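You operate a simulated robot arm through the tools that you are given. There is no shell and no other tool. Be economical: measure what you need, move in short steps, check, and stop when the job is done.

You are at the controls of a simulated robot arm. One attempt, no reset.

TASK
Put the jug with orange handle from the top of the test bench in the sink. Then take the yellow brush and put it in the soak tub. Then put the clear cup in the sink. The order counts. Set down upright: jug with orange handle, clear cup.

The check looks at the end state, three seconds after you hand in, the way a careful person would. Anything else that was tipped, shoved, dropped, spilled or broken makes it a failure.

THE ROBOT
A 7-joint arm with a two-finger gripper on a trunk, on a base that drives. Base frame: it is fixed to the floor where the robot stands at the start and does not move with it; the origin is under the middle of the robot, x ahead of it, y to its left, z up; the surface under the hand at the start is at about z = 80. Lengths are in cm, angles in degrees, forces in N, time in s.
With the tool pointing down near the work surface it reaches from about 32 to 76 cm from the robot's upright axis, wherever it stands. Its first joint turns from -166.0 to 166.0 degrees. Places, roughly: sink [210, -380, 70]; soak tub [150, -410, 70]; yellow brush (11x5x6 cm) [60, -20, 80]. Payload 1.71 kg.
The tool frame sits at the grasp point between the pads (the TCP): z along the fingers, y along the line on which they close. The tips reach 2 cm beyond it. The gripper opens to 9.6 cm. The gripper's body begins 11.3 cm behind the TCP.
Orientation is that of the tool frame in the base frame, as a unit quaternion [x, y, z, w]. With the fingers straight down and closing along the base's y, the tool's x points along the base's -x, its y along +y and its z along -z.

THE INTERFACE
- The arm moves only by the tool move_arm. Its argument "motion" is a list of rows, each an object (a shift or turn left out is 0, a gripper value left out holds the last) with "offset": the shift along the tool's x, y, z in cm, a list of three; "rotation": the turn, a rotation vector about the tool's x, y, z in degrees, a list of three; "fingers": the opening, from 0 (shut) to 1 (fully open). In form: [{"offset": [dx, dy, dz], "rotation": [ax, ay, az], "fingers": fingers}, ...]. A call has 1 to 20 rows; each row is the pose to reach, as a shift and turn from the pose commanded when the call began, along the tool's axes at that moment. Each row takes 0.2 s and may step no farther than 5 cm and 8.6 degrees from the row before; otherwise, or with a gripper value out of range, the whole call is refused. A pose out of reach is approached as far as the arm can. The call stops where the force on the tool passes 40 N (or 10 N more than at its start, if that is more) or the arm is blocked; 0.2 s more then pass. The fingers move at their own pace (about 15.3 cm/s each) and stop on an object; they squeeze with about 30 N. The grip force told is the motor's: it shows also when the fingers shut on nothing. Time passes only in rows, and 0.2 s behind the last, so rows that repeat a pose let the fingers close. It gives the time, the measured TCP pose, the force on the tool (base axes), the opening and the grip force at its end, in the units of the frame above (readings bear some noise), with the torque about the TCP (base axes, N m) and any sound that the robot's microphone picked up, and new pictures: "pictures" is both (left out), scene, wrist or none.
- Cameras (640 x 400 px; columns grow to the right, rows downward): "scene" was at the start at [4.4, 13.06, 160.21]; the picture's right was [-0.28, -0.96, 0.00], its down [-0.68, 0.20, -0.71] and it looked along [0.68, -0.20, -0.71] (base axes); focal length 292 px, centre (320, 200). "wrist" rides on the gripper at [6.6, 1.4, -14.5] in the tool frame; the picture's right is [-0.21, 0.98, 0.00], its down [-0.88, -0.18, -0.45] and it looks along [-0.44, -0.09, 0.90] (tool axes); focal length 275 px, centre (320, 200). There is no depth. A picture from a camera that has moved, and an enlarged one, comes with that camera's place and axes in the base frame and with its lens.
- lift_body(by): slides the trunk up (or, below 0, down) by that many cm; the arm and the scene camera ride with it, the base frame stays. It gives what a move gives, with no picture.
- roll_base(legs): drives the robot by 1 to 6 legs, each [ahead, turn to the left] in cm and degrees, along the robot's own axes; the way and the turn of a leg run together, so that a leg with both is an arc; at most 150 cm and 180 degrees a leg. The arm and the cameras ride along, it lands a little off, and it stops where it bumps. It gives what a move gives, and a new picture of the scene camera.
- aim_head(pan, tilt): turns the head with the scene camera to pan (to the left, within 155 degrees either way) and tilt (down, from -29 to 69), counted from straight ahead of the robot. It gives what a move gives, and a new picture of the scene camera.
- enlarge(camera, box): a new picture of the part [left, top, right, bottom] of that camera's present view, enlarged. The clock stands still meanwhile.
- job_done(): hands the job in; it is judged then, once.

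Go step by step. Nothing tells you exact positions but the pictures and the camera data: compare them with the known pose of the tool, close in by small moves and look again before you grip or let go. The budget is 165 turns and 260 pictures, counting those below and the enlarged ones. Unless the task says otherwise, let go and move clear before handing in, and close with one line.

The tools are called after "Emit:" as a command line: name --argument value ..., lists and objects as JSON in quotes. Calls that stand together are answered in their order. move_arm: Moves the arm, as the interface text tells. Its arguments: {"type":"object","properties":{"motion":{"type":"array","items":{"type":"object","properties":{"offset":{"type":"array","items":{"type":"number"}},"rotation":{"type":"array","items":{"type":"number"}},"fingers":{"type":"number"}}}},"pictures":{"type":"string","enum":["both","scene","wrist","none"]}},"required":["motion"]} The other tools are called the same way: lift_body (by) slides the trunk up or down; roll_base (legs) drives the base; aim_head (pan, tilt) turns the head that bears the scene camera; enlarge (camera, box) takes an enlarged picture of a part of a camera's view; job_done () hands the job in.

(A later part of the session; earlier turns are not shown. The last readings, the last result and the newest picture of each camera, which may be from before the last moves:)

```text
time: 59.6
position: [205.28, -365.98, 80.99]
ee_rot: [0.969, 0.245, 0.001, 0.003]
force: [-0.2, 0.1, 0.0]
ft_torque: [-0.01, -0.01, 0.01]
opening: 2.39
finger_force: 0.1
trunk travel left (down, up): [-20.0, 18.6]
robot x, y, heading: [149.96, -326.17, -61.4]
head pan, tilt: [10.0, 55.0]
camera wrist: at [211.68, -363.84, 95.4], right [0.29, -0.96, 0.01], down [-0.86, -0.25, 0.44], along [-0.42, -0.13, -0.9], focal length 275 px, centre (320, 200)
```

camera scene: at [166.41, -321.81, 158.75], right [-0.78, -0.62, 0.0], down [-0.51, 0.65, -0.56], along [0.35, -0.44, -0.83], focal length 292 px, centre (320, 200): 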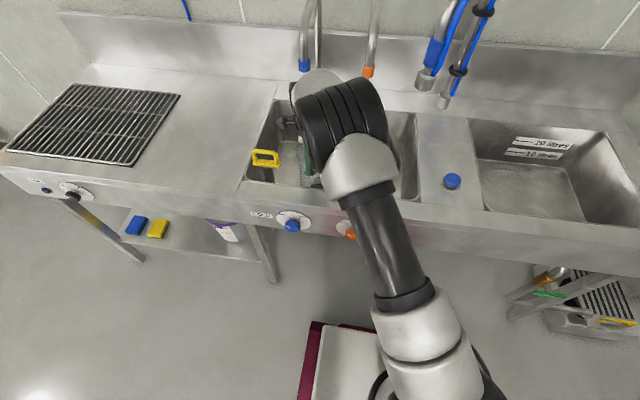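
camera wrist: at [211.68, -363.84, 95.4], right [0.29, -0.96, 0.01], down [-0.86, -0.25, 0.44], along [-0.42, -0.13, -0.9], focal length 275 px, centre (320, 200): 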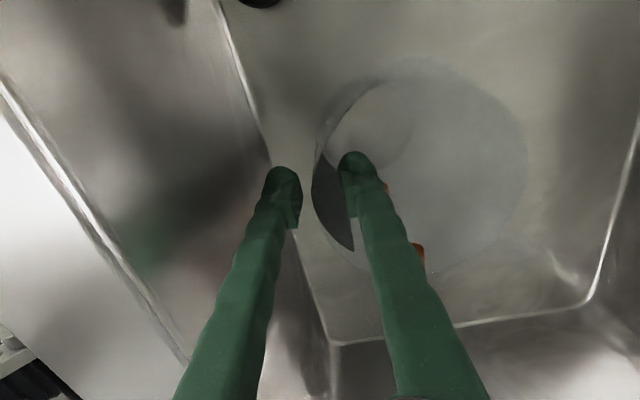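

Jug is released and standing. Raise straight up, then retract and check.

Emit:
move_arm --motion '[{"offset": [0, 0, -2]}, {"offset": [0, 0, -5]}, {"offset": [0, 0, -9]}, {"offset": [0, 0, -13]}, {"offset": [0, 0, -17]}, {"offset": [0, 0, -21]}, {"offset": [0, 0, -25]}, {"offset": [0, 0, -29]}, {"offset": [0, 0, -33]}, {"offset": [0, 0, -36]}, {"offset": [-4, -2, -36]}, {"offset": [-8, -5, -36]}, {"offset": [-12, -8, -36]}, {"offset": [-16, -11, -36]}, {"offset": [-20, -14, -36]}, {"offset": [-24, -17, -36]}, {"offset": [-28, -20, -36]}, {"offset": [-30, -22, -36]}]' --pictures "scene"

Emit:
enlarge --camera "scene" --box '[220, 60, 460, 220]'

```text
time: 63.4
position: [168.12, -360.59, 117.08]
ee_rot: [0.969, 0.247, 0.0, 0.005]
force: [0.3, -0.1, -0.1]
ft_torque: [-0.02, -0.01, 0.0]
opening: 2.39
finger_force: 0.0
trunk travel left (down, up): [-20.0, 18.6]
robot x, y, heading: [149.91, -326.41, -61.8]
head pan, tilt: [10.0, 55.0]
camera scene: at [166.28, -321.73, 158.77], right [-0.78, -0.62, 0.0], down [-0.51, 0.65, -0.56], along [0.35, -0.44, -0.83], focal length 292 px, centre (320, 200)
```

scene: 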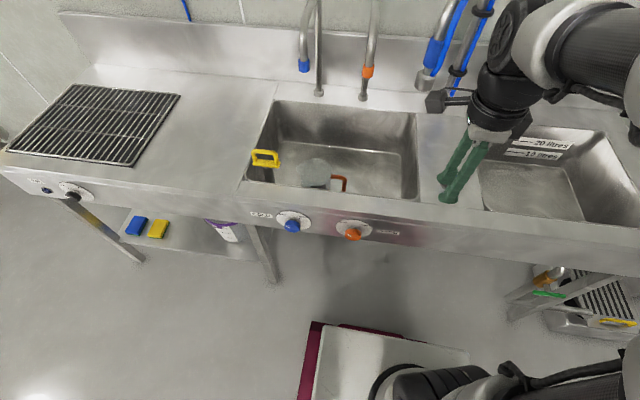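

```text
2.50 times, centred on (340, 140) of scene
camera zoom: at [166.28, -321.73, 158.77], right [-0.78, -0.62, 0.0], down [-0.51, 0.65, -0.56], along [0.35, -0.44, -0.83], focal length 729 px, centre (270, 350)
```

zoom: 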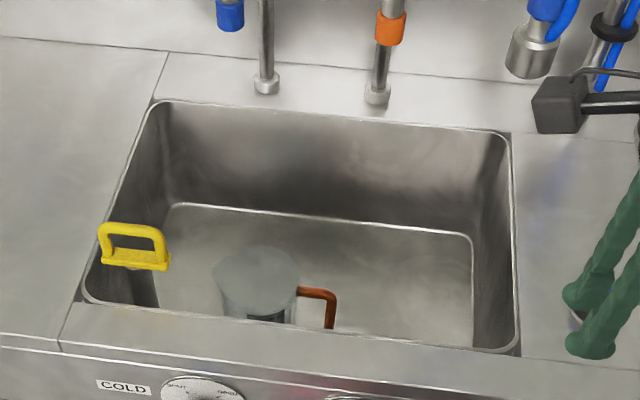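

The jug stands upright in the sink. Now back up along the same corridor to beside the bench, where the brush will be on the left within reach.

Emit:
roll_base --legs '[[-150, 0], [-140, 0]]'

Emit:
aim_head --pan 70 --tilt 45

```text
time: 78.4
position: [24.65, -109.82, 116.98]
ee_rot: [0.967, 0.256, 0.001, 0.004]
force: [0.1, 0.3, -0.2]
ft_torque: [-0.03, -0.02, 0.01]
opening: 2.39
finger_force: 0.1
trunk travel left (down, up): [-20.0, 18.6]
robot x, y, heading: [6.04, -76.21, -60.6]
head pan, tilt: [10.0, 55.0]
camera scene: at [22.21, -71.16, 158.76], right [-0.77, -0.64, 0.0], down [-0.53, 0.64, -0.56], along [0.36, -0.43, -0.83], focal length 292 px, centre (320, 200)
```

scene: 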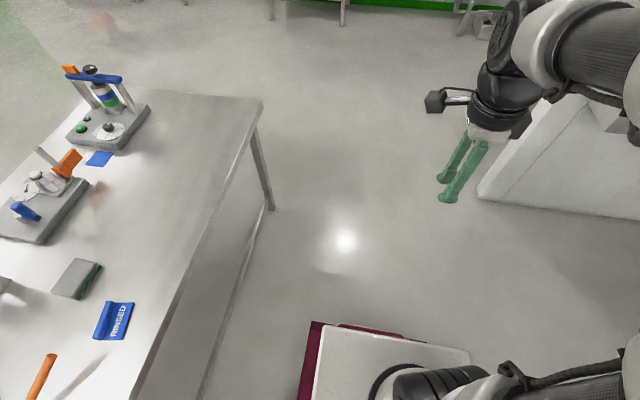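

```text
time: 79.7
position: [23.83, -108.46, 117.57]
ee_rot: [0.967, 0.256, 0.003, 0.011]
force: [0.0, -0.3, 0.2]
ft_torque: [0.03, 0.0, 0.0]
opening: 2.41
finger_force: 0.0
trunk travel left (down, up): [-20.0, 18.6]
robot x, y, heading: [5.97, -76.32, -60.6]
head pan, tilt: [70.0, 45.0]
camera scene: at [25.68, -64.34, 160.18], right [0.17, -0.99, -0.02], down [-0.7, -0.11, -0.7], along [0.69, 0.13, -0.71], focal length 292 px, centre (320, 200)
```

scene: 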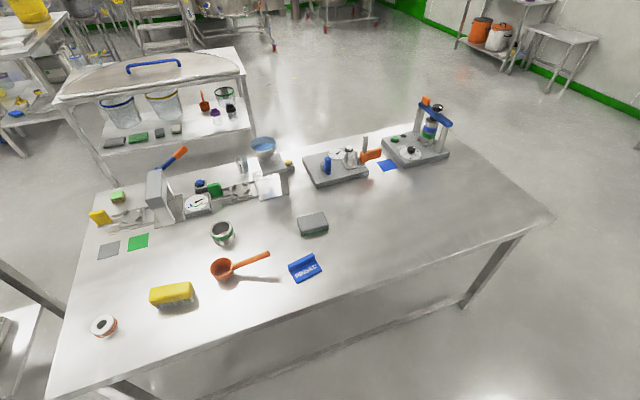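

The brush is about 75 cm left and 28 cm behind of abreast. I'll back up with a slight leftward shift, ending parallel to the bench edge.

Emit:
roll_base --legs '[[0, -24], [-32, 0], [0, 21.5]]'

```text
time: 84.6
position: [20.22, -78.42, 117.06]
ee_rot: [0.97, 0.244, 0.001, 0.004]
force: [1.0, -0.8, -1.2]
ft_torque: [0.13, 0.08, 0.01]
opening: 2.4
finger_force: 0.2
trunk travel left (down, up): [-20.0, 18.6]
robot x, y, heading: [2.17, -44.55, -61.9]
head pan, tilt: [70.0, 45.0]
camera scene: at [22.8, -33.97, 160.17], right [0.14, -0.99, -0.02], down [-0.71, -0.08, -0.7], along [0.69, 0.11, -0.71], focal length 292 px, centre (320, 200)
```

scene: 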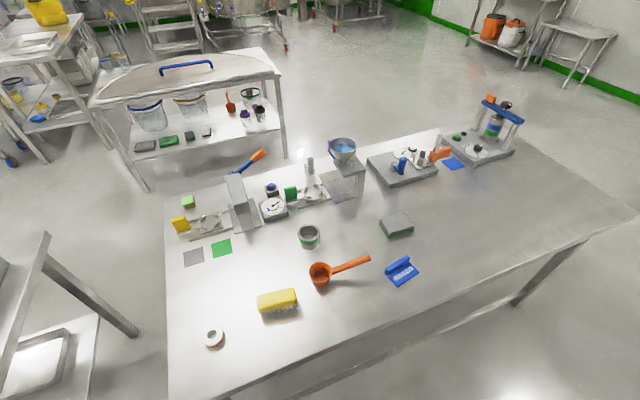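

The brush is now abreast-left, ~63 cm away. Enlarge to get its orientation.

Emit:
enlarge --camera "scene" --box '[220, 240, 380, 350]'

```text
3.64 times, centred on (300, 295) of scene
camera zoom: at [22.8, -33.97, 160.17], right [0.14, -0.99, -0.02], down [-0.71, -0.08, -0.7], along [0.69, 0.11, -0.71], focal length 1061 px, centre (393, -146)
```

zoom: 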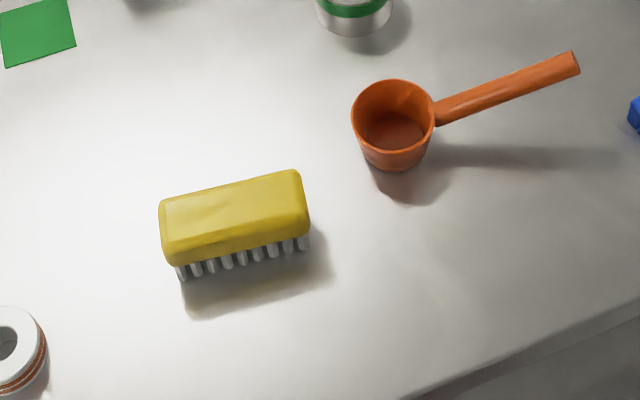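

The brush centre is at about (57,−16), long axis at −67°. Swing the arm left around to it at height, opening the fingers, and look with the wrist camera.

Emit:
move_arm --motion '[{"offset": [4.68, -0.29, 0], "rotation": [0, 0, -7], "fingers": 0.8}, {"offset": [9.29, -1.14, 0], "rotation": [0, 0, -14]}, {"offset": [13.76, -2.55, 0], "rotation": [0, 0, -21]}, {"offset": [18.03, -4.49, 0], "rotation": [0, 0, -28]}, {"offset": [22.03, -6.94, 0], "rotation": [0, 0, -35]}, {"offset": [25.69, -9.86, 0], "rotation": [0, 0, -42]}, {"offset": [28.98, -13.21, 0], "rotation": [0, 0, -49]}, {"offset": [31.84, -16.93, 0], "rotation": [0, 0, -56]}, {"offset": [34.21, -20.97, 0], "rotation": [0, 0, -63]}, {"offset": [36.08, -25.27, 0], "rotation": [0, 0, -70]}, {"offset": [37.42, -29.76, 0], "rotation": [0, 0, -77]}, {"offset": [38.19, -34.39, 0], "rotation": [0, 0, -84]}, {"offset": [40, -38, 0], "rotation": [0, 0, -84.7]}, {"offset": [45, -38, 0], "rotation": [0, 0, -84.7]}, {"offset": [50, -38, 0], "rotation": [0, 0, -84.7]}, {"offset": [54, -38, 0], "rotation": [0, 0, -84.7]}, {"offset": [58, -38, 2], "rotation": [0, 0, -84.7]}, {"offset": [61.5, -38, 4], "rotation": [0, 0, -84.7]}]'

```text
time: 88.4
position: [55.33, -13.52, 112.42]
ee_rot: [0.551, 0.834, -0.008, 0.015]
force: [-0.3, 0.5, -0.7]
ft_torque: [-0.03, 0.0, 0.0]
opening: 7.69
finger_force: 0.0
trunk travel left (down, up): [-20.0, 18.6]
robot x, y, heading: [1.89, -44.72, -62.1]
head pan, tilt: [70.0, 45.0]
camera scene: at [22.22, -32.74, 160.15], right [0.14, -0.99, -0.01], down [-0.71, -0.09, -0.7], along [0.69, 0.11, -0.71], focal length 292 px, centre (320, 200)
camera wrist: at [53.91, -6.66, 126.78], right [0.98, 0.19, 0.01], down [0.17, -0.87, 0.47], along [0.1, -0.46, -0.88], focal length 275 px, centre (320, 200)
```

scene: 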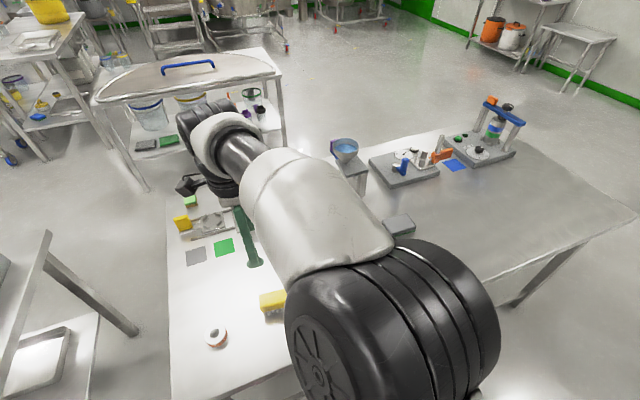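
wrist: 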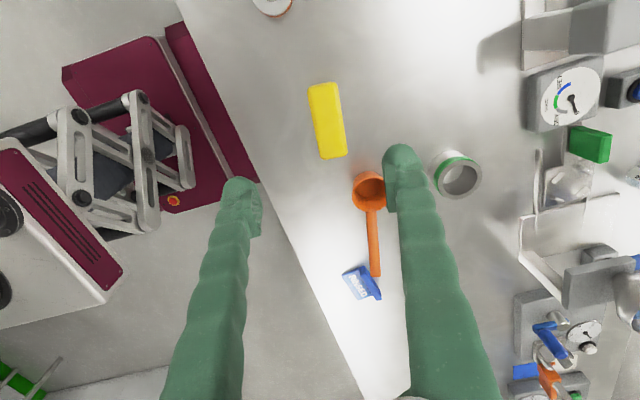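

The brush centre reads (57,−15.2), axis near −69°. Correct the tilt and yaw, shift over it and lower to just above.

Emit:
move_arm --motion '[{"offset": [-0.8, 0.5, 0], "rotation": [0, 1.9, 2]}, {"offset": [-1.6, 0.9, 4], "rotation": [0, 1.9, 2]}, {"offset": [-1.6, 0.9, 8], "rotation": [0, 1.9, 2]}, {"offset": [-1.6, 0.9, 12], "rotation": [0, 1.9, 2]}, {"offset": [-1.6, 0.9, 16], "rotation": [0, 1.9, 2]}, {"offset": [-1.6, 0.9, 19], "rotation": [0, 1.9, 2]}]' --pictures "wrist"

Emit:
enlarge --camera "wrist" --box '[200, 20, 460, 260]'

```text
time: 89.8
position: [56.97, -15.57, 93.59]
ee_rot: [0.567, 0.824, 0.001, -0.001]
force: [-0.1, 0.2, -1.1]
ft_torque: [-0.06, -0.02, -0.02]
opening: 7.68
finger_force: 0.0
trunk travel left (down, up): [-20.0, 18.6]
robot x, y, heading: [2.82, -44.44, -62.2]
head pan, tilt: [70.0, 45.0]
camera wrist: at [55.99, -8.98, 108.05], right [0.99, 0.16, 0.0], down [0.14, -0.89, 0.44], along [0.07, -0.44, -0.9], focal length 275 px, centre (320, 200)
```

wrist: 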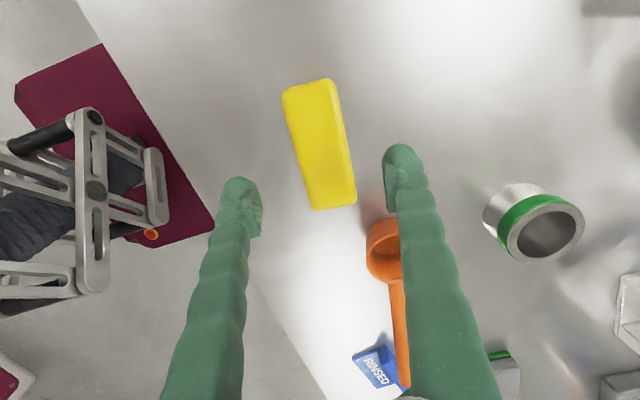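

```text
1.67 times, centred on (330, 140) of wrist
camera zoom: at [55.99, -8.98, 108.05], right [0.99, 0.16, 0.0], down [0.14, -0.89, 0.44], along [0.07, -0.44, -0.9], focal length 459 px, centre (303, 300)
```

zoom: 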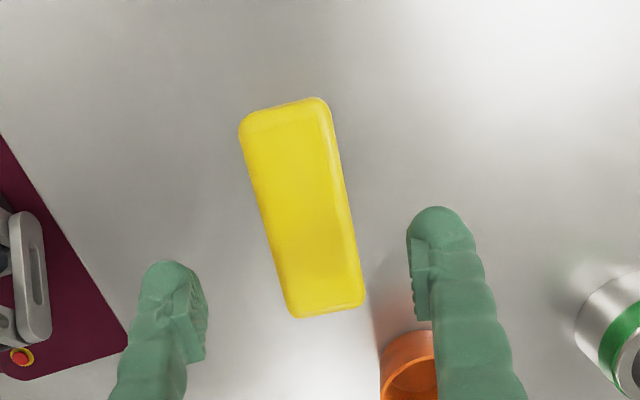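

Well aligned. The scoop is ~9 cm clear of the finger. Descend and grip.

Emit:
move_arm --motion '[{"offset": [0.2, 0.2, 3]}, {"offset": [0.2, 0.2, 6]}, {"offset": [0.2, 0.2, 8]}, {"offset": [0.2, 0.2, 9.8]}, {"offset": [0.2, 0.2, 9.8], "fingers": 0.6}, {"offset": [0.2, 0.2, 9.8], "fingers": 0.45}, {"offset": [0.2, 0.2, 9.8], "fingers": 0.3}, {"offset": [0.2, 0.2, 9.8], "fingers": 0}, {"offset": [0.2, 0.2, 9.8], "fingers": 0}]' --pictures "wrist"

```text
time: 91.8
position: [57.15, -15.61, 83.93]
ee_rot: [0.568, 0.823, 0.002, 0.0]
force: [2.2, -0.1, 10.3]
ft_torque: [0.09, -0.02, 0.01]
opening: 4.67
finger_force: 30.2
trunk travel left (down, up): [-20.0, 18.6]
robot x, y, heading: [2.62, -44.75, -61.5]
head pan, tilt: [70.0, 45.0]
camera wrist: at [56.07, -9.05, 98.37], right [0.99, 0.15, 0.0], down [0.14, -0.89, 0.44], along [0.07, -0.44, -0.9], focal length 275 px, centre (320, 200)
```

wrist: 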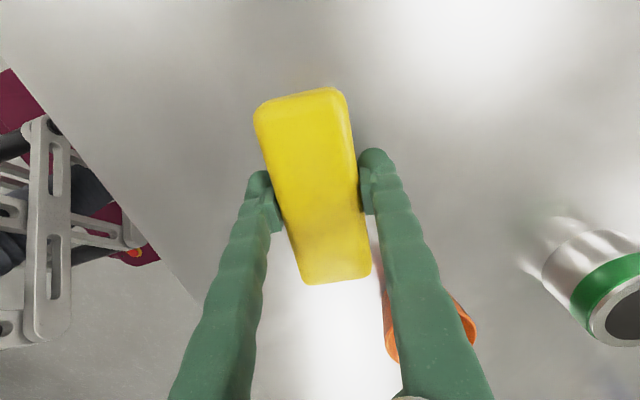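

Brush gripped. Lift and retract.

Emit:
move_arm --motion '[{"offset": [0, 0, -1]}, {"offset": [0, 0, -3]}, {"offset": [0, 0, -7]}, {"offset": [0, 0, -11]}, {"offset": [0, 0, -15]}, {"offset": [0, 0, -19]}, {"offset": [0, 0, -23]}, {"offset": [0, 0, -27]}, {"offset": [0, 0, -31]}, {"offset": [0, -4, -34]}, {"offset": [0, -9, -34]}, {"offset": [0, -14, -34]}, {"offset": [0, -19, -34]}, {"offset": [0, -23, -34]}]' --pictures "both"

```text
time: 94.5
position: [44.2, -19.04, 108.38]
ee_rot: [0.573, 0.814, -0.083, -0.038]
force: [3.8, 2.5, 3.6]
ft_torque: [-0.2, 0.35, 0.03]
opening: 4.63
finger_force: 29.9
trunk travel left (down, up): [-20.0, 18.6]
robot x, y, heading: [2.52, -44.1, -61.9]
head pan, tilt: [70.0, 45.0]
stopped in row 13: the arm was blocked; the commanded pose is now the measured one
camera scene: at [20.13, -28.65, 160.25], right [0.68, -0.74, -0.01], down [-0.53, -0.47, -0.71], along [0.52, 0.49, -0.7], focal length 292 px, centre (320, 200)
camera wrist: at [45.57, -11.29, 122.16], right [0.98, 0.13, -0.17], down [0.19, -0.84, 0.5], along [-0.08, -0.52, -0.85], focal length 275 px, centre (320, 200)
```

scene: 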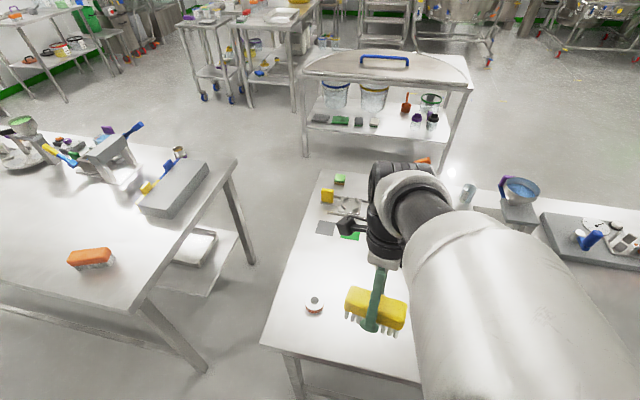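
wrist: 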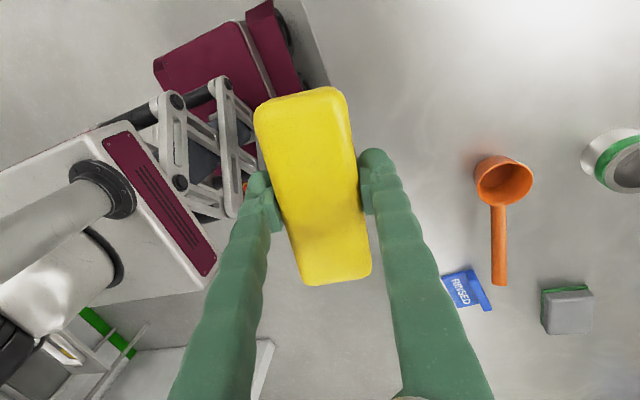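

The arm bumped the head while retracting on the left side. I'll move back outward, restore the tool upright, then turn the head away.

Emit:
move_arm --motion '[{"offset": [0, 3, -0.5], "rotation": [-2.5, 0.4, 0]}, {"offset": [0, 6, -1.5], "rotation": [-5, 0.9, 0]}, {"offset": [0, 9, -3], "rotation": [-7.5, 1.4, 0]}, {"offset": [0, 12, -5], "rotation": [-10.2, 1.9, 0]}, {"offset": [0, 14.5, -7], "rotation": [-10.2, 1.9, 0]}]' --pictures "both"

```text
time: 95.7
position: [58.39, -13.13, 114.2]
ee_rot: [0.571, 0.821, 0.01, 0.003]
force: [0.8, 0.0, -1.1]
ft_torque: [-0.01, 0.02, 0.0]
opening: 4.66
finger_force: 30.3
trunk travel left (down, up): [-20.0, 18.6]
robot x, y, heading: [2.06, -44.38, -61.8]
head pan, tilt: [70.0, 45.0]
camera scene: at [22.46, -33.2, 160.15], right [0.14, -0.99, -0.02], down [-0.71, -0.09, -0.7], along [0.69, 0.11, -0.71], focal length 292 px, centre (320, 200)
camera wrist: at [57.29, -6.77, 128.79], right [0.99, 0.15, 0.02], down [0.12, -0.89, 0.44], along [0.08, -0.43, -0.9], focal length 275 px, centre (320, 200)
```

scene: 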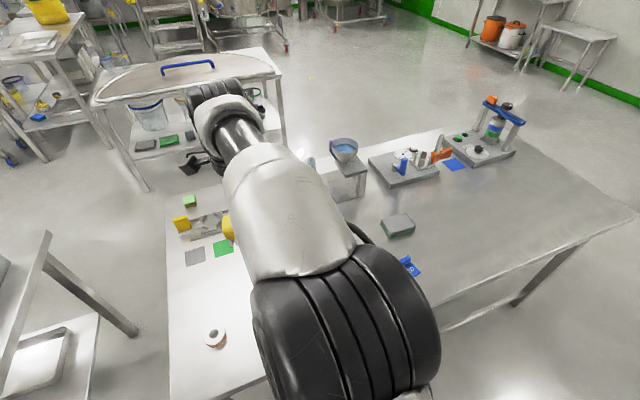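
wrist: 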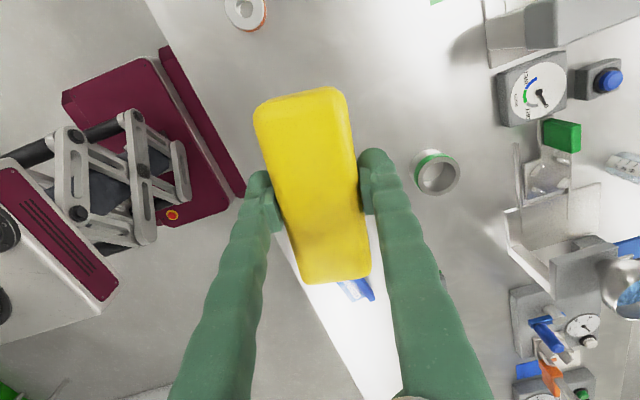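

Restored. Turn the head forward and swing the arm to the front at a larger radius.

Emit:
aim_head --pan 0 --tilt 40

Emit:
move_arm --motion '[{"offset": [-4.54, -0.42, -0.5], "rotation": [0, 0, 4]}, {"offset": [-8.98, -1.21, -1], "rotation": [0, 0, 8]}, {"offset": [-13.28, -2.3, -1.5], "rotation": [0, 0, 12]}, {"offset": [-17.42, -3.68, -2], "rotation": [0, 0, 16]}, {"offset": [-21.39, -5.33, -2.5], "rotation": [0, 0, 20]}, {"offset": [-25.16, -7.24, -3], "rotation": [0, 0, 24]}, {"offset": [-28.73, -9.39, -3], "rotation": [0, 0, 28]}, {"offset": [-32.07, -11.76, -3], "rotation": [0, 0, 32]}, {"offset": [-35.17, -14.33, -3], "rotation": [0, 0, 36]}, {"offset": [-38.03, -17.07, -3], "rotation": [0, 0, 40]}, {"offset": [-40.63, -19.96, -3], "rotation": [0, 0, 44]}, {"offset": [-42.97, -22.99, -3], "rotation": [0, 0, 48]}, {"offset": [-45.04, -26.13, -3], "rotation": [0, 0, 52]}, {"offset": [-46.83, -29.36, -3], "rotation": [0, 0, 56]}, {"offset": [-48.35, -32.65, -3], "rotation": [0, 0, 60]}, {"offset": [-49.59, -35.98, -3], "rotation": [0, 0, 64]}, {"offset": [-50.56, -39.33, -3], "rotation": [0, 0, 68]}, {"offset": [-51.27, -42.68, -3], "rotation": [0, 0, 72]}, {"offset": [-51.7, -46.01, -3], "rotation": [0, 0, 76]}, {"offset": [-51.88, -49.29, -3], "rotation": [0, 0, 80]}]' --pictures "scene"

```text
time: 97.1
position: [58.34, -13.0, 113.74]
ee_rot: [0.572, 0.82, 0.006, 0.002]
force: [-1.2, 0.7, -0.9]
ft_torque: [0.02, 0.01, -0.03]
opening: 4.65
finger_force: 29.3
trunk travel left (down, up): [-20.0, 18.6]
robot x, y, heading: [2.84, -44.31, -61.8]
head pan, tilt: [0.0, 40.0]
camera scene: at [18.31, -41.83, 160.8], right [-0.88, -0.47, 0.0], down [-0.31, 0.58, -0.76], along [0.36, -0.67, -0.66], focal length 292 px, centre (320, 200)
```

scene: 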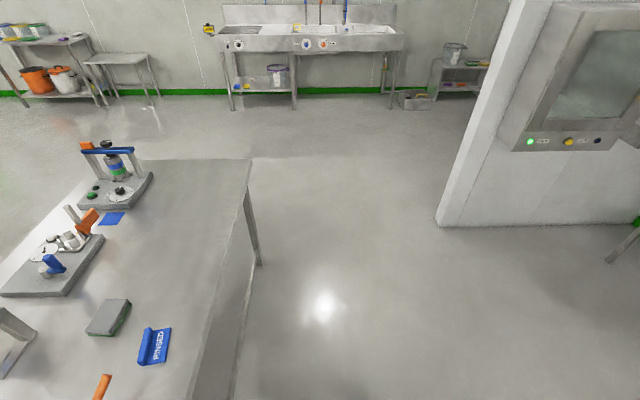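

```text
time: 101.3
position: [30.83, -78.32, 116.07]
ee_rot: [0.962, 0.273, 0.0, 0.0]
force: [-0.2, 0.4, -0.7]
ft_torque: [-0.02, -0.02, 0.02]
opening: 4.65
finger_force: 30.1
trunk travel left (down, up): [-20.0, 18.6]
robot x, y, heading: [2.24, -44.35, -61.8]
head pan, tilt: [0.0, 40.0]
camera scene: at [18.24, -41.9, 160.81], right [-0.88, -0.47, 0.0], down [-0.31, 0.58, -0.76], along [0.36, -0.67, -0.66], focal length 292 px, centre (320, 200)
```

scene: 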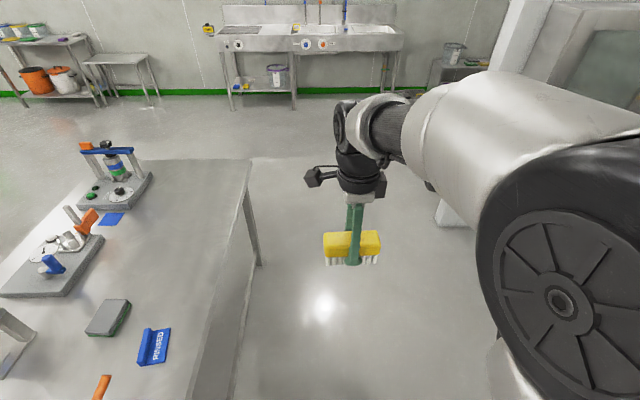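

The brush is held in front. Drive back to the sink unit, this time aiming at the soak tub on the right.

Emit:
roll_base --legs '[[150, 0], [60, 0], [0, -22], [90, 0], [0, 22]]'

```text
time: 119.9
position: [143.63, -352.94, 116.04]
ee_rot: [0.959, 0.282, 0.0, 0.0]
force: [0.3, -0.3, -1.5]
ft_torque: [0.02, 0.0, -0.01]
opening: 4.61
finger_force: 29.5
trunk travel left (down, up): [-20.0, 18.6]
robot x, y, heading: [114.72, -320.1, -60.8]
head pan, tilt: [0.0, 40.0]
camera scene: at [130.31, -316.93, 160.81], right [-0.87, -0.49, 0.0], down [-0.32, 0.57, -0.76], along [0.37, -0.66, -0.66], focal length 292 px, centre (320, 200)
```

scene: 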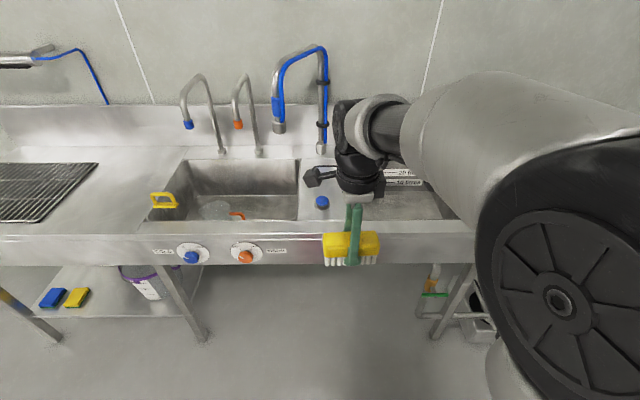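

Tub is about 95 ahead and 17 right. Move 30 cm closer and look down.

Emit:
roll_base --legs '[[30, 0]]'

Emit:
aim_head --pan -15 --tilt 55

```text
time: 122.0
position: [157.4, -377.86, 116.63]
ee_rot: [0.959, 0.282, 0.002, 0.006]
force: [-0.1, 0.1, -0.2]
ft_torque: [0.02, 0.0, 0.01]
opening: 4.65
finger_force: 29.9
trunk travel left (down, up): [-20.0, 18.6]
robot x, y, heading: [128.97, -346.06, -61.2]
head pan, tilt: [0.0, 40.0]
camera scene: at [145.0, -343.34, 160.8], right [-0.87, -0.49, 0.0], down [-0.32, 0.57, -0.75], along [0.37, -0.66, -0.66], focal length 292 px, centre (320, 200)
```

scene: 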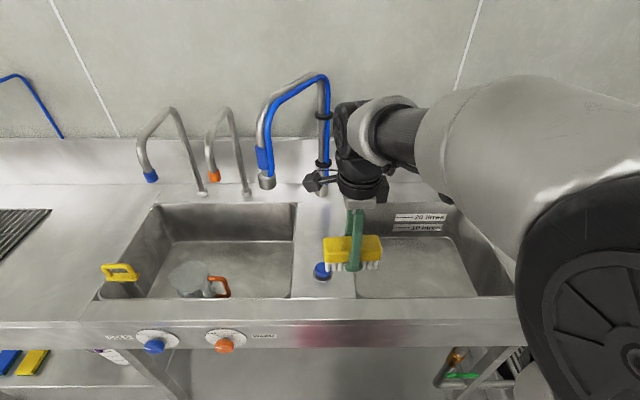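

```text
time: 122.8
position: [156.53, -376.06, 117.28]
ee_rot: [0.959, 0.283, 0.004, 0.017]
force: [-0.8, 0.8, -0.5]
ft_torque: [-0.07, -0.02, -0.01]
opening: 4.63
finger_force: 30.0
trunk travel left (down, up): [-20.0, 18.6]
robot x, y, heading: [129.35, -346.06, -60.8]
head pan, tilt: [-15.0, 55.0]
camera scene: at [142.44, -342.5, 158.77], right [-0.97, -0.24, 0.0], down [-0.2, 0.8, -0.56], along [0.13, -0.55, -0.83], focal length 292 px, centre (320, 200)
```

scene: 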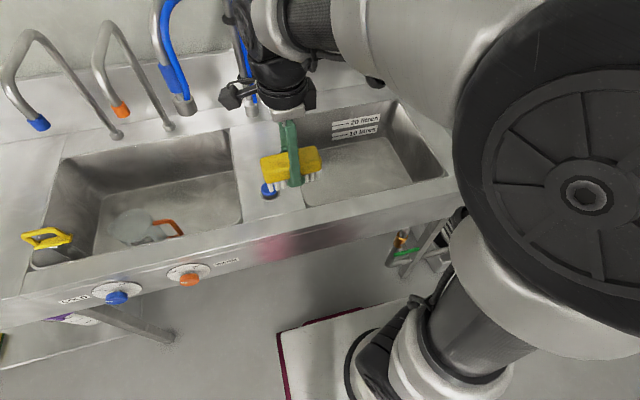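

The tub spans about 47–86 ahead and −6..40 right. Move the brush over its middle and correct the small lean.

Emit:
move_arm --motion '[{"offset": [-3, 2.5, 0], "rotation": [0.7, 0, 0]}, {"offset": [-6.5, 5.2, 0], "rotation": [1.4, 0, 0]}, {"offset": [-10, 8, 0], "rotation": [2, 0, 0]}, {"offset": [-13.7, 11, 0], "rotation": [2, 0, 0]}, {"offset": [-17.4, 14, 0], "rotation": [2, 0, 0]}, {"offset": [-21.1, 17, 0], "rotation": [2, 0, 0]}, {"offset": [-24.7, 19.9, 0], "rotation": [2, 0, 0]}, {"offset": [-24.7, 19.9, 4], "rotation": [2, 0, 0]}, {"offset": [-24.7, 19.9, 8], "rotation": [2, 0, 0]}]'

```text
time: 124.8
position: [146.66, -406.61, 109.85]
ee_rot: [0.959, 0.282, -0.002, -0.002]
force: [-0.3, 0.9, -0.6]
ft_torque: [-0.01, 0.04, -0.01]
opening: 4.62
finger_force: 30.0
trunk travel left (down, up): [-20.0, 18.6]
robot x, y, heading: [128.85, -346.51, -60.8]
head pan, tilt: [-15.0, 55.0]
camera scene: at [142.61, -342.89, 158.76], right [-0.97, -0.24, 0.0], down [-0.2, 0.8, -0.56], along [0.13, -0.54, -0.83], focal length 292 px, centre (320, 200)
camera wrist: at [153.03, -404.45, 124.25], right [0.36, -0.93, 0.0], down [-0.84, -0.32, 0.45], along [-0.42, -0.16, -0.89], focal length 275 px, centre (320, 200)
```

scene: 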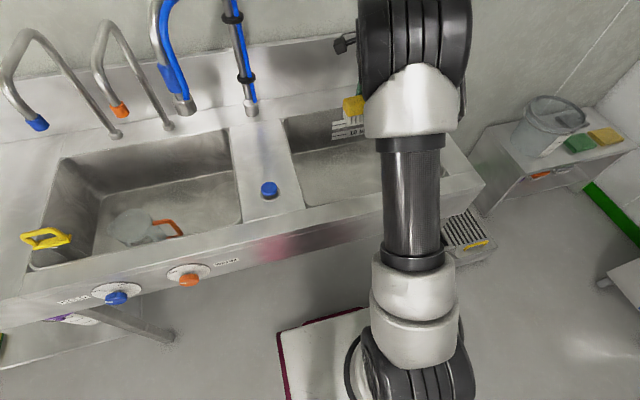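
wrist: 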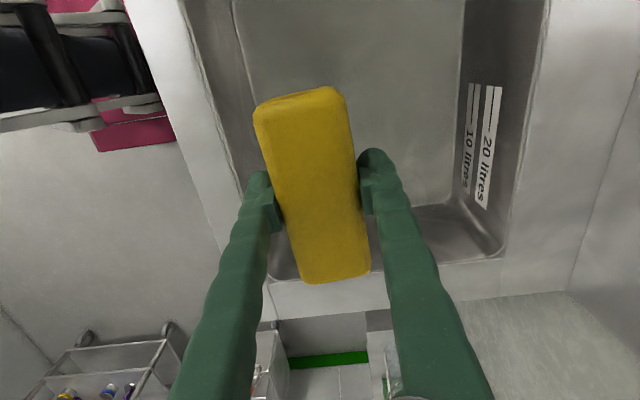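

Over the tub, clear all round. Lower into it.

Emit:
move_arm --motion '[{"offset": [0, 0, 4]}, {"offset": [0, 0, 8]}, {"offset": [0, 0, 12]}, {"offset": [0, 0, 16]}, {"offset": [0, 0, 20]}, {"offset": [0, 0, 24]}, {"offset": [0, 0, 28]}, {"offset": [0, 0, 32]}]' --pictures "wrist"

```text
time: 126.6
position: [146.69, -406.53, 77.56]
ee_rot: [0.959, 0.282, -0.002, -0.002]
force: [0.3, -0.3, -1.7]
ft_torque: [0.01, -0.01, 0.0]
opening: 4.64
finger_force: 29.5
trunk travel left (down, up): [-20.0, 18.6]
robot x, y, heading: [129.15, -346.47, -60.8]
head pan, tilt: [-15.0, 55.0]
camera wrist: at [153.07, -404.3, 92.05], right [0.36, -0.93, 0.0], down [-0.83, -0.32, 0.45], along [-0.42, -0.16, -0.89], focal length 275 px, centre (320, 200)
```

wrist: 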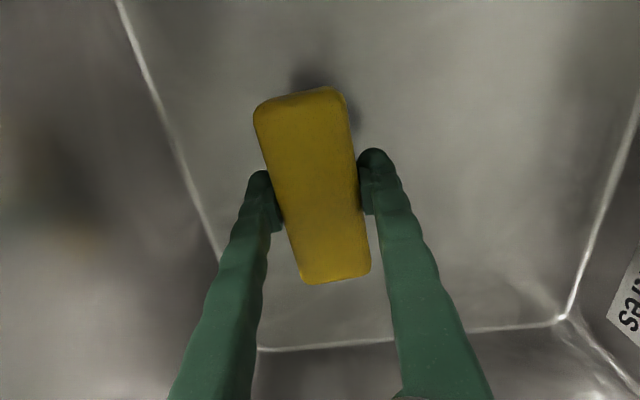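

Emit:
move_arm --motion '[{"offset": [0, 0, 1.5]}, {"offset": [0, 0, 3]}, {"offset": [0, 0, 4]}, {"offset": [0, 0, 5]}, {"offset": [0, 0, 5.5]}, {"offset": [0, 0, 6]}]' --pictures "wrist"

```text
time: 128.0
position: [146.52, -406.5, 72.0]
ee_rot: [0.96, 0.281, -0.003, 0.0]
force: [-4.1, 4.2, 29.4]
ft_torque: [-0.08, -0.04, 0.02]
opening: 4.74
finger_force: 29.1
trunk travel left (down, up): [-20.0, 18.6]
robot x, y, heading: [129.46, -345.78, -61.1]
head pan, tilt: [-15.0, 55.0]
camera wrist: at [152.9, -404.21, 86.47], right [0.36, -0.93, 0.0], down [-0.84, -0.32, 0.45], along [-0.42, -0.16, -0.89], focal length 275 px, centre (320, 200)
```

wrist: 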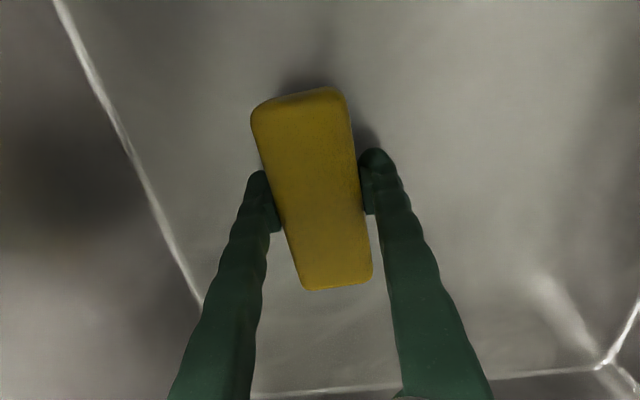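

Contact with the tub floor. Relieve, release and rise.

Emit:
move_arm --motion '[{"offset": [0, 0, -0.4]}, {"offset": [0, 0, -0.4], "fingers": 0.55}, {"offset": [0, 0, -0.4], "fingers": 0.7}, {"offset": [0, 0, -0.4], "fingers": 0.7}, {"offset": [0, 0, -3]}, {"offset": [0, 0, -7]}, {"offset": [0, 0, -11]}, {"offset": [0, 0, -15]}, {"offset": [0, 0, -19]}, {"offset": [0, 0, -23]}, {"offset": [0, 0, -27]}, {"offset": [0, 0, -31]}, {"offset": [0, 0, -35]}, {"offset": [0, 0, -39]}, {"offset": [0, 0, -43]}, {"offset": [0, 0, -45]}]' --pictures "wrist"

```text
time: 131.4
position: [146.85, -406.56, 117.07]
ee_rot: [0.959, 0.283, -0.001, -0.003]
force: [0.2, 0.3, 0.0]
ft_torque: [-0.02, 0.0, 0.0]
opening: 6.72
finger_force: 0.0
trunk travel left (down, up): [-20.0, 18.6]
robot x, y, heading: [129.14, -346.25, -61.0]
head pan, tilt: [-15.0, 55.0]
camera wrist: at [153.18, -404.41, 131.46], right [0.36, -0.93, -0.01], down [-0.84, -0.32, 0.45], along [-0.42, -0.15, -0.9], focal length 275 px, centre (320, 200)
```

wrist: 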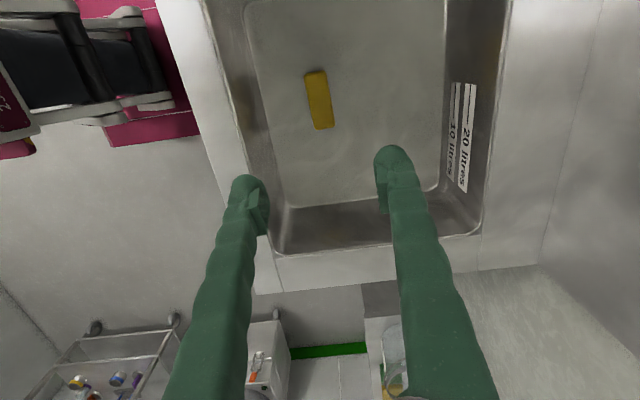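

The brush lies in the tub. Retract the arm, then drive around to the far aisle of the bench, where the cup stands near the far edge.

Emit:
move_arm --motion '[{"offset": [2.5, -4, 0]}, {"offset": [5, -8, 0]}, {"offset": [7.5, -12, 0]}, {"offset": [10, -16, 0]}, {"offset": [12.5, -19, 0]}, {"offset": [15, -20, 0]}]' --pictures "scene"

Emit:
roll_base --legs '[[-130, 0], [0, 88]]'

Emit:
aim_head --pan 0 --tilt 32

```text
time: 132.8
position: [148.55, -381.73, 117.04]
ee_rot: [0.959, 0.282, -0.001, -0.002]
force: [0.0, 0.1, -0.7]
ft_torque: [0.01, 0.0, -0.02]
opening: 6.7
finger_force: 0.1
trunk travel left (down, up): [-20.0, 18.6]
robot x, y, heading: [128.92, -346.13, -61.0]
head pan, tilt: [-15.0, 55.0]
camera scene: at [142.59, -342.75, 158.76], right [-0.97, -0.24, 0.0], down [-0.2, 0.8, -0.56], along [0.13, -0.54, -0.83], focal length 292 px, centre (320, 200)
```

scene: 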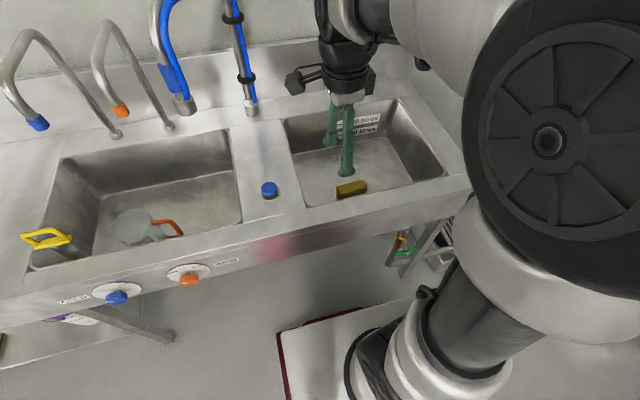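

```text
time: 144.0
position: [103.61, -217.14, 116.89]
ee_rot: [0.51, 0.86, -0.003, -0.001]
force: [0.7, 0.0, -0.2]
ft_torque: [0.0, 0.0, 0.0]
opening: 6.72
finger_force: 0.0
trunk travel left (down, up): [-20.0, 18.6]
robot x, y, heading: [67.06, -234.62, 25.2]
head pan, tilt: [-15.0, 55.0]
camera scene: at [64.34, -220.79, 158.76], right [0.18, -0.98, 0.0], down [-0.81, -0.15, -0.56], along [0.55, 0.1, -0.83], focal length 292 px, centre (320, 200)
```

scene: 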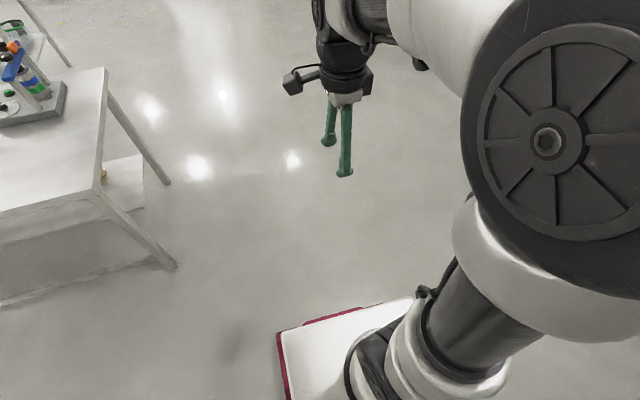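

```text
time: 144.9
position: [102.05, -217.96, 117.49]
ee_rot: [0.508, 0.861, 0.004, 0.004]
force: [0.6, 0.1, -0.7]
ft_torque: [0.01, 0.04, 0.01]
opening: 6.73
finger_force: 0.1
trunk travel left (down, up): [-20.0, 18.6]
robot x, y, heading: [66.89, -234.54, 25.3]
head pan, tilt: [0.0, 32.0]
camera scene: at [65.42, -218.22, 162.01], right [0.42, -0.91, 0.0], down [-0.49, -0.23, -0.84], along [0.76, 0.36, -0.54], focal length 292 px, centre (320, 200)
```

scene: 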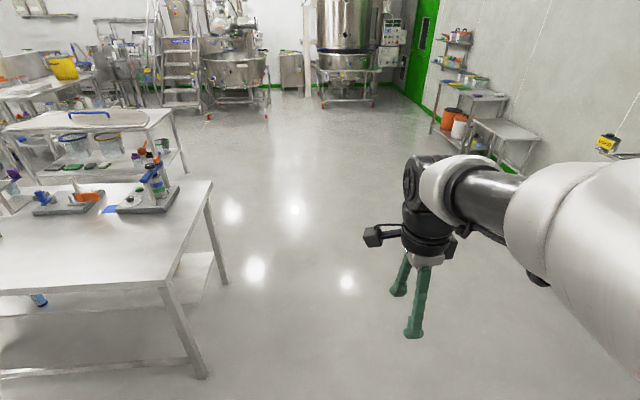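

The floor ahead is clear. Cross to the far aisle and turn back parallel to the bench, then check before reversing in.

Emit:
roll_base --legs '[[130, 0], [63, 0], [0, -87.5]]'

Emit:
aim_head --pan -150 --tilt 32

Emit:
aim_head --pan 150 --tilt 32

```text
time: 159.7
position: [260.61, -187.13, 117.51]
ee_rot: [0.963, 0.271, 0.0, 0.006]
force: [-0.7, -0.7, 0.1]
ft_torque: [0.0, -0.04, 0.02]
opening: 6.73
finger_force: 0.0
trunk travel left (down, up): [-20.0, 18.6]
robot x, y, heading: [243.24, -153.09, -62.3]
head pan, tilt: [0.0, 32.0]
camera scene: at [259.16, -150.53, 162.02], right [-0.89, -0.47, 0.0], down [-0.25, 0.48, -0.84], along [0.39, -0.74, -0.54], focal length 292 px, centre (320, 200)
```

scene: 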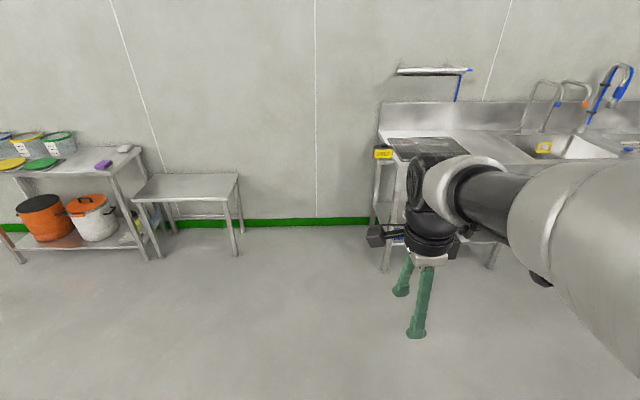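

```text
time: 162.0
position: [259.83, -185.51, 118.09]
ee_rot: [0.963, 0.27, 0.001, 0.013]
force: [-0.1, -0.3, 0.5]
ft_torque: [0.01, 0.02, 0.01]
opening: 6.72
finger_force: 0.0
trunk travel left (down, up): [-20.0, 18.6]
robot x, y, heading: [242.88, -152.4, -62.3]
head pan, tilt: [-150.0, 32.0]
camera scene: at [247.41, -137.81, 162.29], right [0.53, 0.85, 0.01], down [0.44, -0.27, -0.86], along [-0.72, 0.46, -0.52], focal length 292 px, centre (320, 200)
```

scene: 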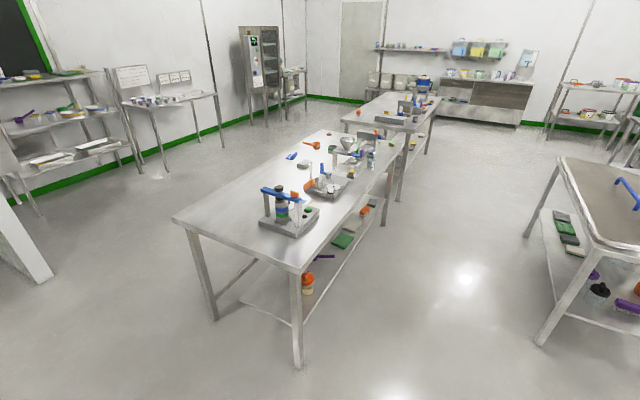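

```text
time: 166.1
position: [259.9, -185.63, 117.97]
ee_rot: [0.963, 0.27, 0.002, 0.013]
force: [-0.2, 0.2, -0.5]
ft_torque: [-0.02, -0.01, -0.03]
opening: 6.71
finger_force: 0.1
trunk travel left (down, up): [-20.0, 18.6]
robot x, y, heading: [242.85, -152.49, -62.2]
head pan, tilt: [150.0, 32.0]
camera scene: at [255.35, -133.65, 162.3], right [1.0, -0.04, -0.01], down [-0.03, -0.52, -0.86], along [0.03, 0.85, -0.52], focal length 292 px, centre (320, 200)
```

scene: 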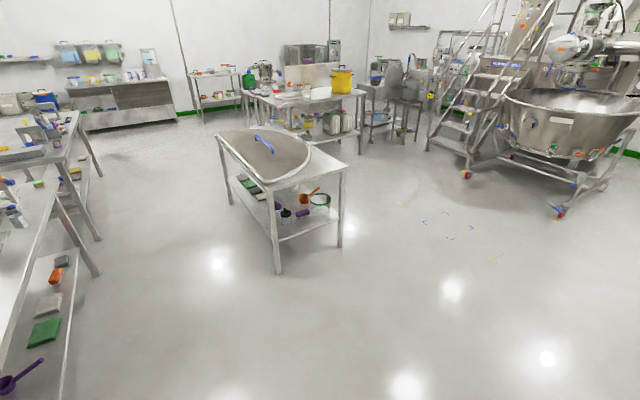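

Aisle is clear: bench edge ~36 cm to my right side, shelf-table ~60 cm to the left. Reverse in with a slight lean away from the bench.

Emit:
roll_base --legs '[[0, -2.5], [-120, 0], [-60, 0]]'

Emit:
aim_head --pan -75 --tilt 48

```text
time: 176.2
position: [180.5, -23.61, 118.09]
ee_rot: [0.966, 0.257, 0.002, 0.014]
force: [-0.6, 0.3, 0.1]
ft_torque: [-0.02, -0.03, 0.01]
opening: 6.75
finger_force: 0.1
trunk travel left (down, up): [-20.0, 18.6]
robot x, y, heading: [164.35, 9.52, -64.0]
head pan, tilt: [150.0, 32.0]
camera scene: at [177.48, 28.48, 162.3], right [1.0, -0.07, -0.01], down [-0.04, -0.52, -0.86], along [0.06, 0.85, -0.52], focal length 292 px, centre (320, 200)
```

scene: 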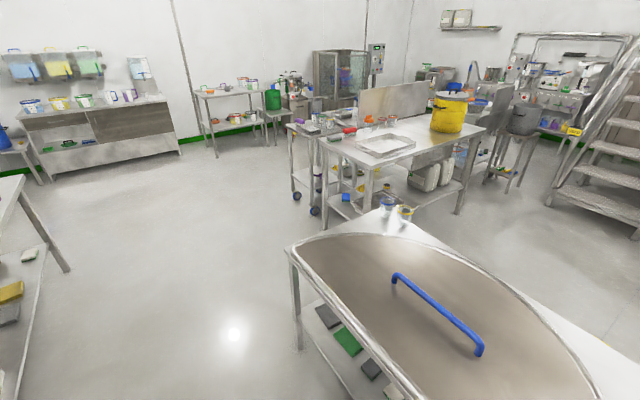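

```text
time: 179.5
position: [179.8, -22.03, 118.56]
ee_rot: [0.966, 0.256, 0.002, 0.021]
force: [-0.4, -0.2, -0.2]
ft_torque: [0.0, 0.02, -0.03]
opening: 6.71
finger_force: 0.0
trunk travel left (down, up): [-20.0, 18.6]
robot x, y, heading: [164.15, 9.78, -64.1]
head pan, tilt: [-75.0, 48.0]
camera scene: at [170.91, 14.38, 159.77], right [-0.66, 0.75, 0.02], down [0.56, 0.5, -0.67], along [-0.51, -0.43, -0.75], focal length 292 px, centre (320, 200)
```

scene: 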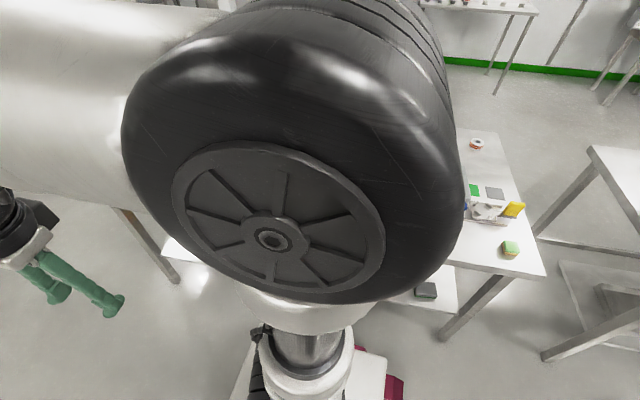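

I'm abreast of the cup: computed at about 56 cm to my right. Swing the hand round to the right at height without turning the tool, for a wrist view.

Emit:
move_arm --motion '[{"offset": [-4.64, 0.5, 0]}, {"offset": [-9.35, 0.48, -0.5]}, {"offset": [-14.01, -0.32, -1]}, {"offset": [-18.4, -2.12, -1.5]}, {"offset": [-22.54, -4.7, -2]}, {"offset": [-26.15, -7.74, -2.5]}, {"offset": [-29.43, -11.17, -3]}, {"offset": [-32.39, -14.97, -3]}, {"offset": [-35.13, -18.97, -3]}, {"offset": [-37.56, -23.13, -3]}, {"offset": [-39.58, -27.48, -3]}, {"offset": [-41.28, -32, -3]}, {"offset": [-42.71, -36.3, -3]}, {"offset": [-43.57, -38.37, -3]}]'

```text
time: 182.5
position: [122.51, -10.08, 120.34]
ee_rot: [0.966, 0.257, 0.002, 0.021]
force: [0.0, -0.1, 0.3]
ft_torque: [0.01, 0.0, -0.02]
opening: 6.74
finger_force: 0.1
trunk travel left (down, up): [-20.0, 18.6]
robot x, y, heading: [164.81, 9.67, -64.1]
head pan, tilt: [-75.0, 48.0]
camera scene: at [170.87, 14.39, 159.77], right [-0.66, 0.75, 0.02], down [0.56, 0.5, -0.67], along [-0.51, -0.43, -0.75], focal length 292 px, centre (320, 200)
camera wrist: at [128.8, -7.64, 134.7], right [0.31, -0.95, 0.04], down [-0.86, -0.26, 0.44], along [-0.41, -0.17, -0.9], focal length 275 px, centre (320, 200)
```

scene: 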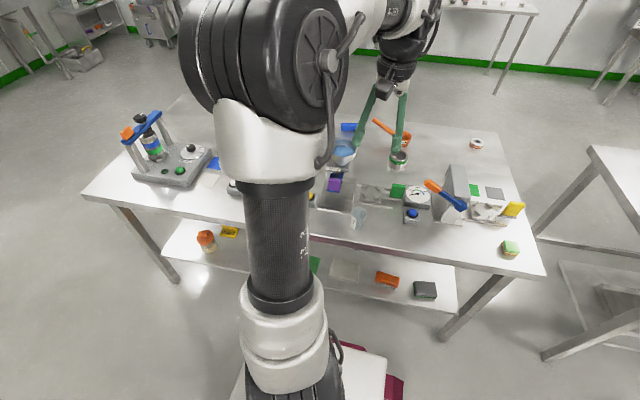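
wrist: 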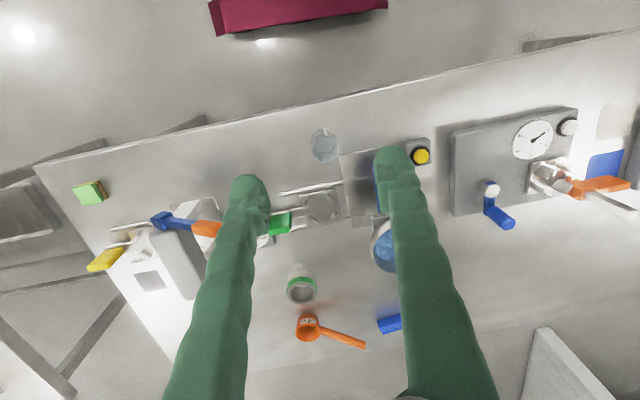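

The clear cup is visible near the bench's far edge. Enlarge it.

Emit:
enlarge --camera "wrist" --box '[270, 90, 450, 250]'

Emit:
enlarge --camera "scene" --box '[290, 120, 470, 260]'

```text
2.50 times, centred on (360, 170) of wrist
camera zoom: at [128.8, -7.64, 134.7], right [0.31, -0.95, 0.04], down [-0.86, -0.26, 0.44], along [-0.41, -0.17, -0.9], focal length 688 px, centre (220, 275)
```

zoom: 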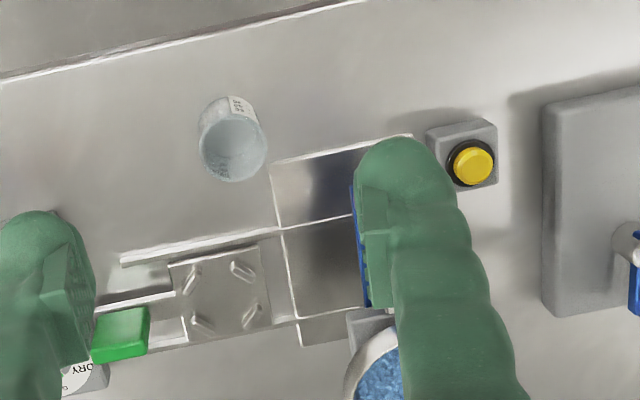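

```text
2.86 times, centred on (380, 190) of scene
camera zoom: at [170.87, 14.39, 159.77], right [-0.66, 0.75, 0.02], down [0.56, 0.5, -0.67], along [-0.51, -0.43, -0.75], focal length 834 px, centre (149, 229)
```

zoom: 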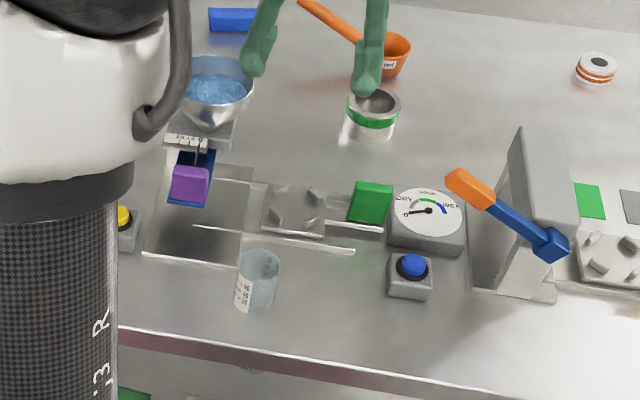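

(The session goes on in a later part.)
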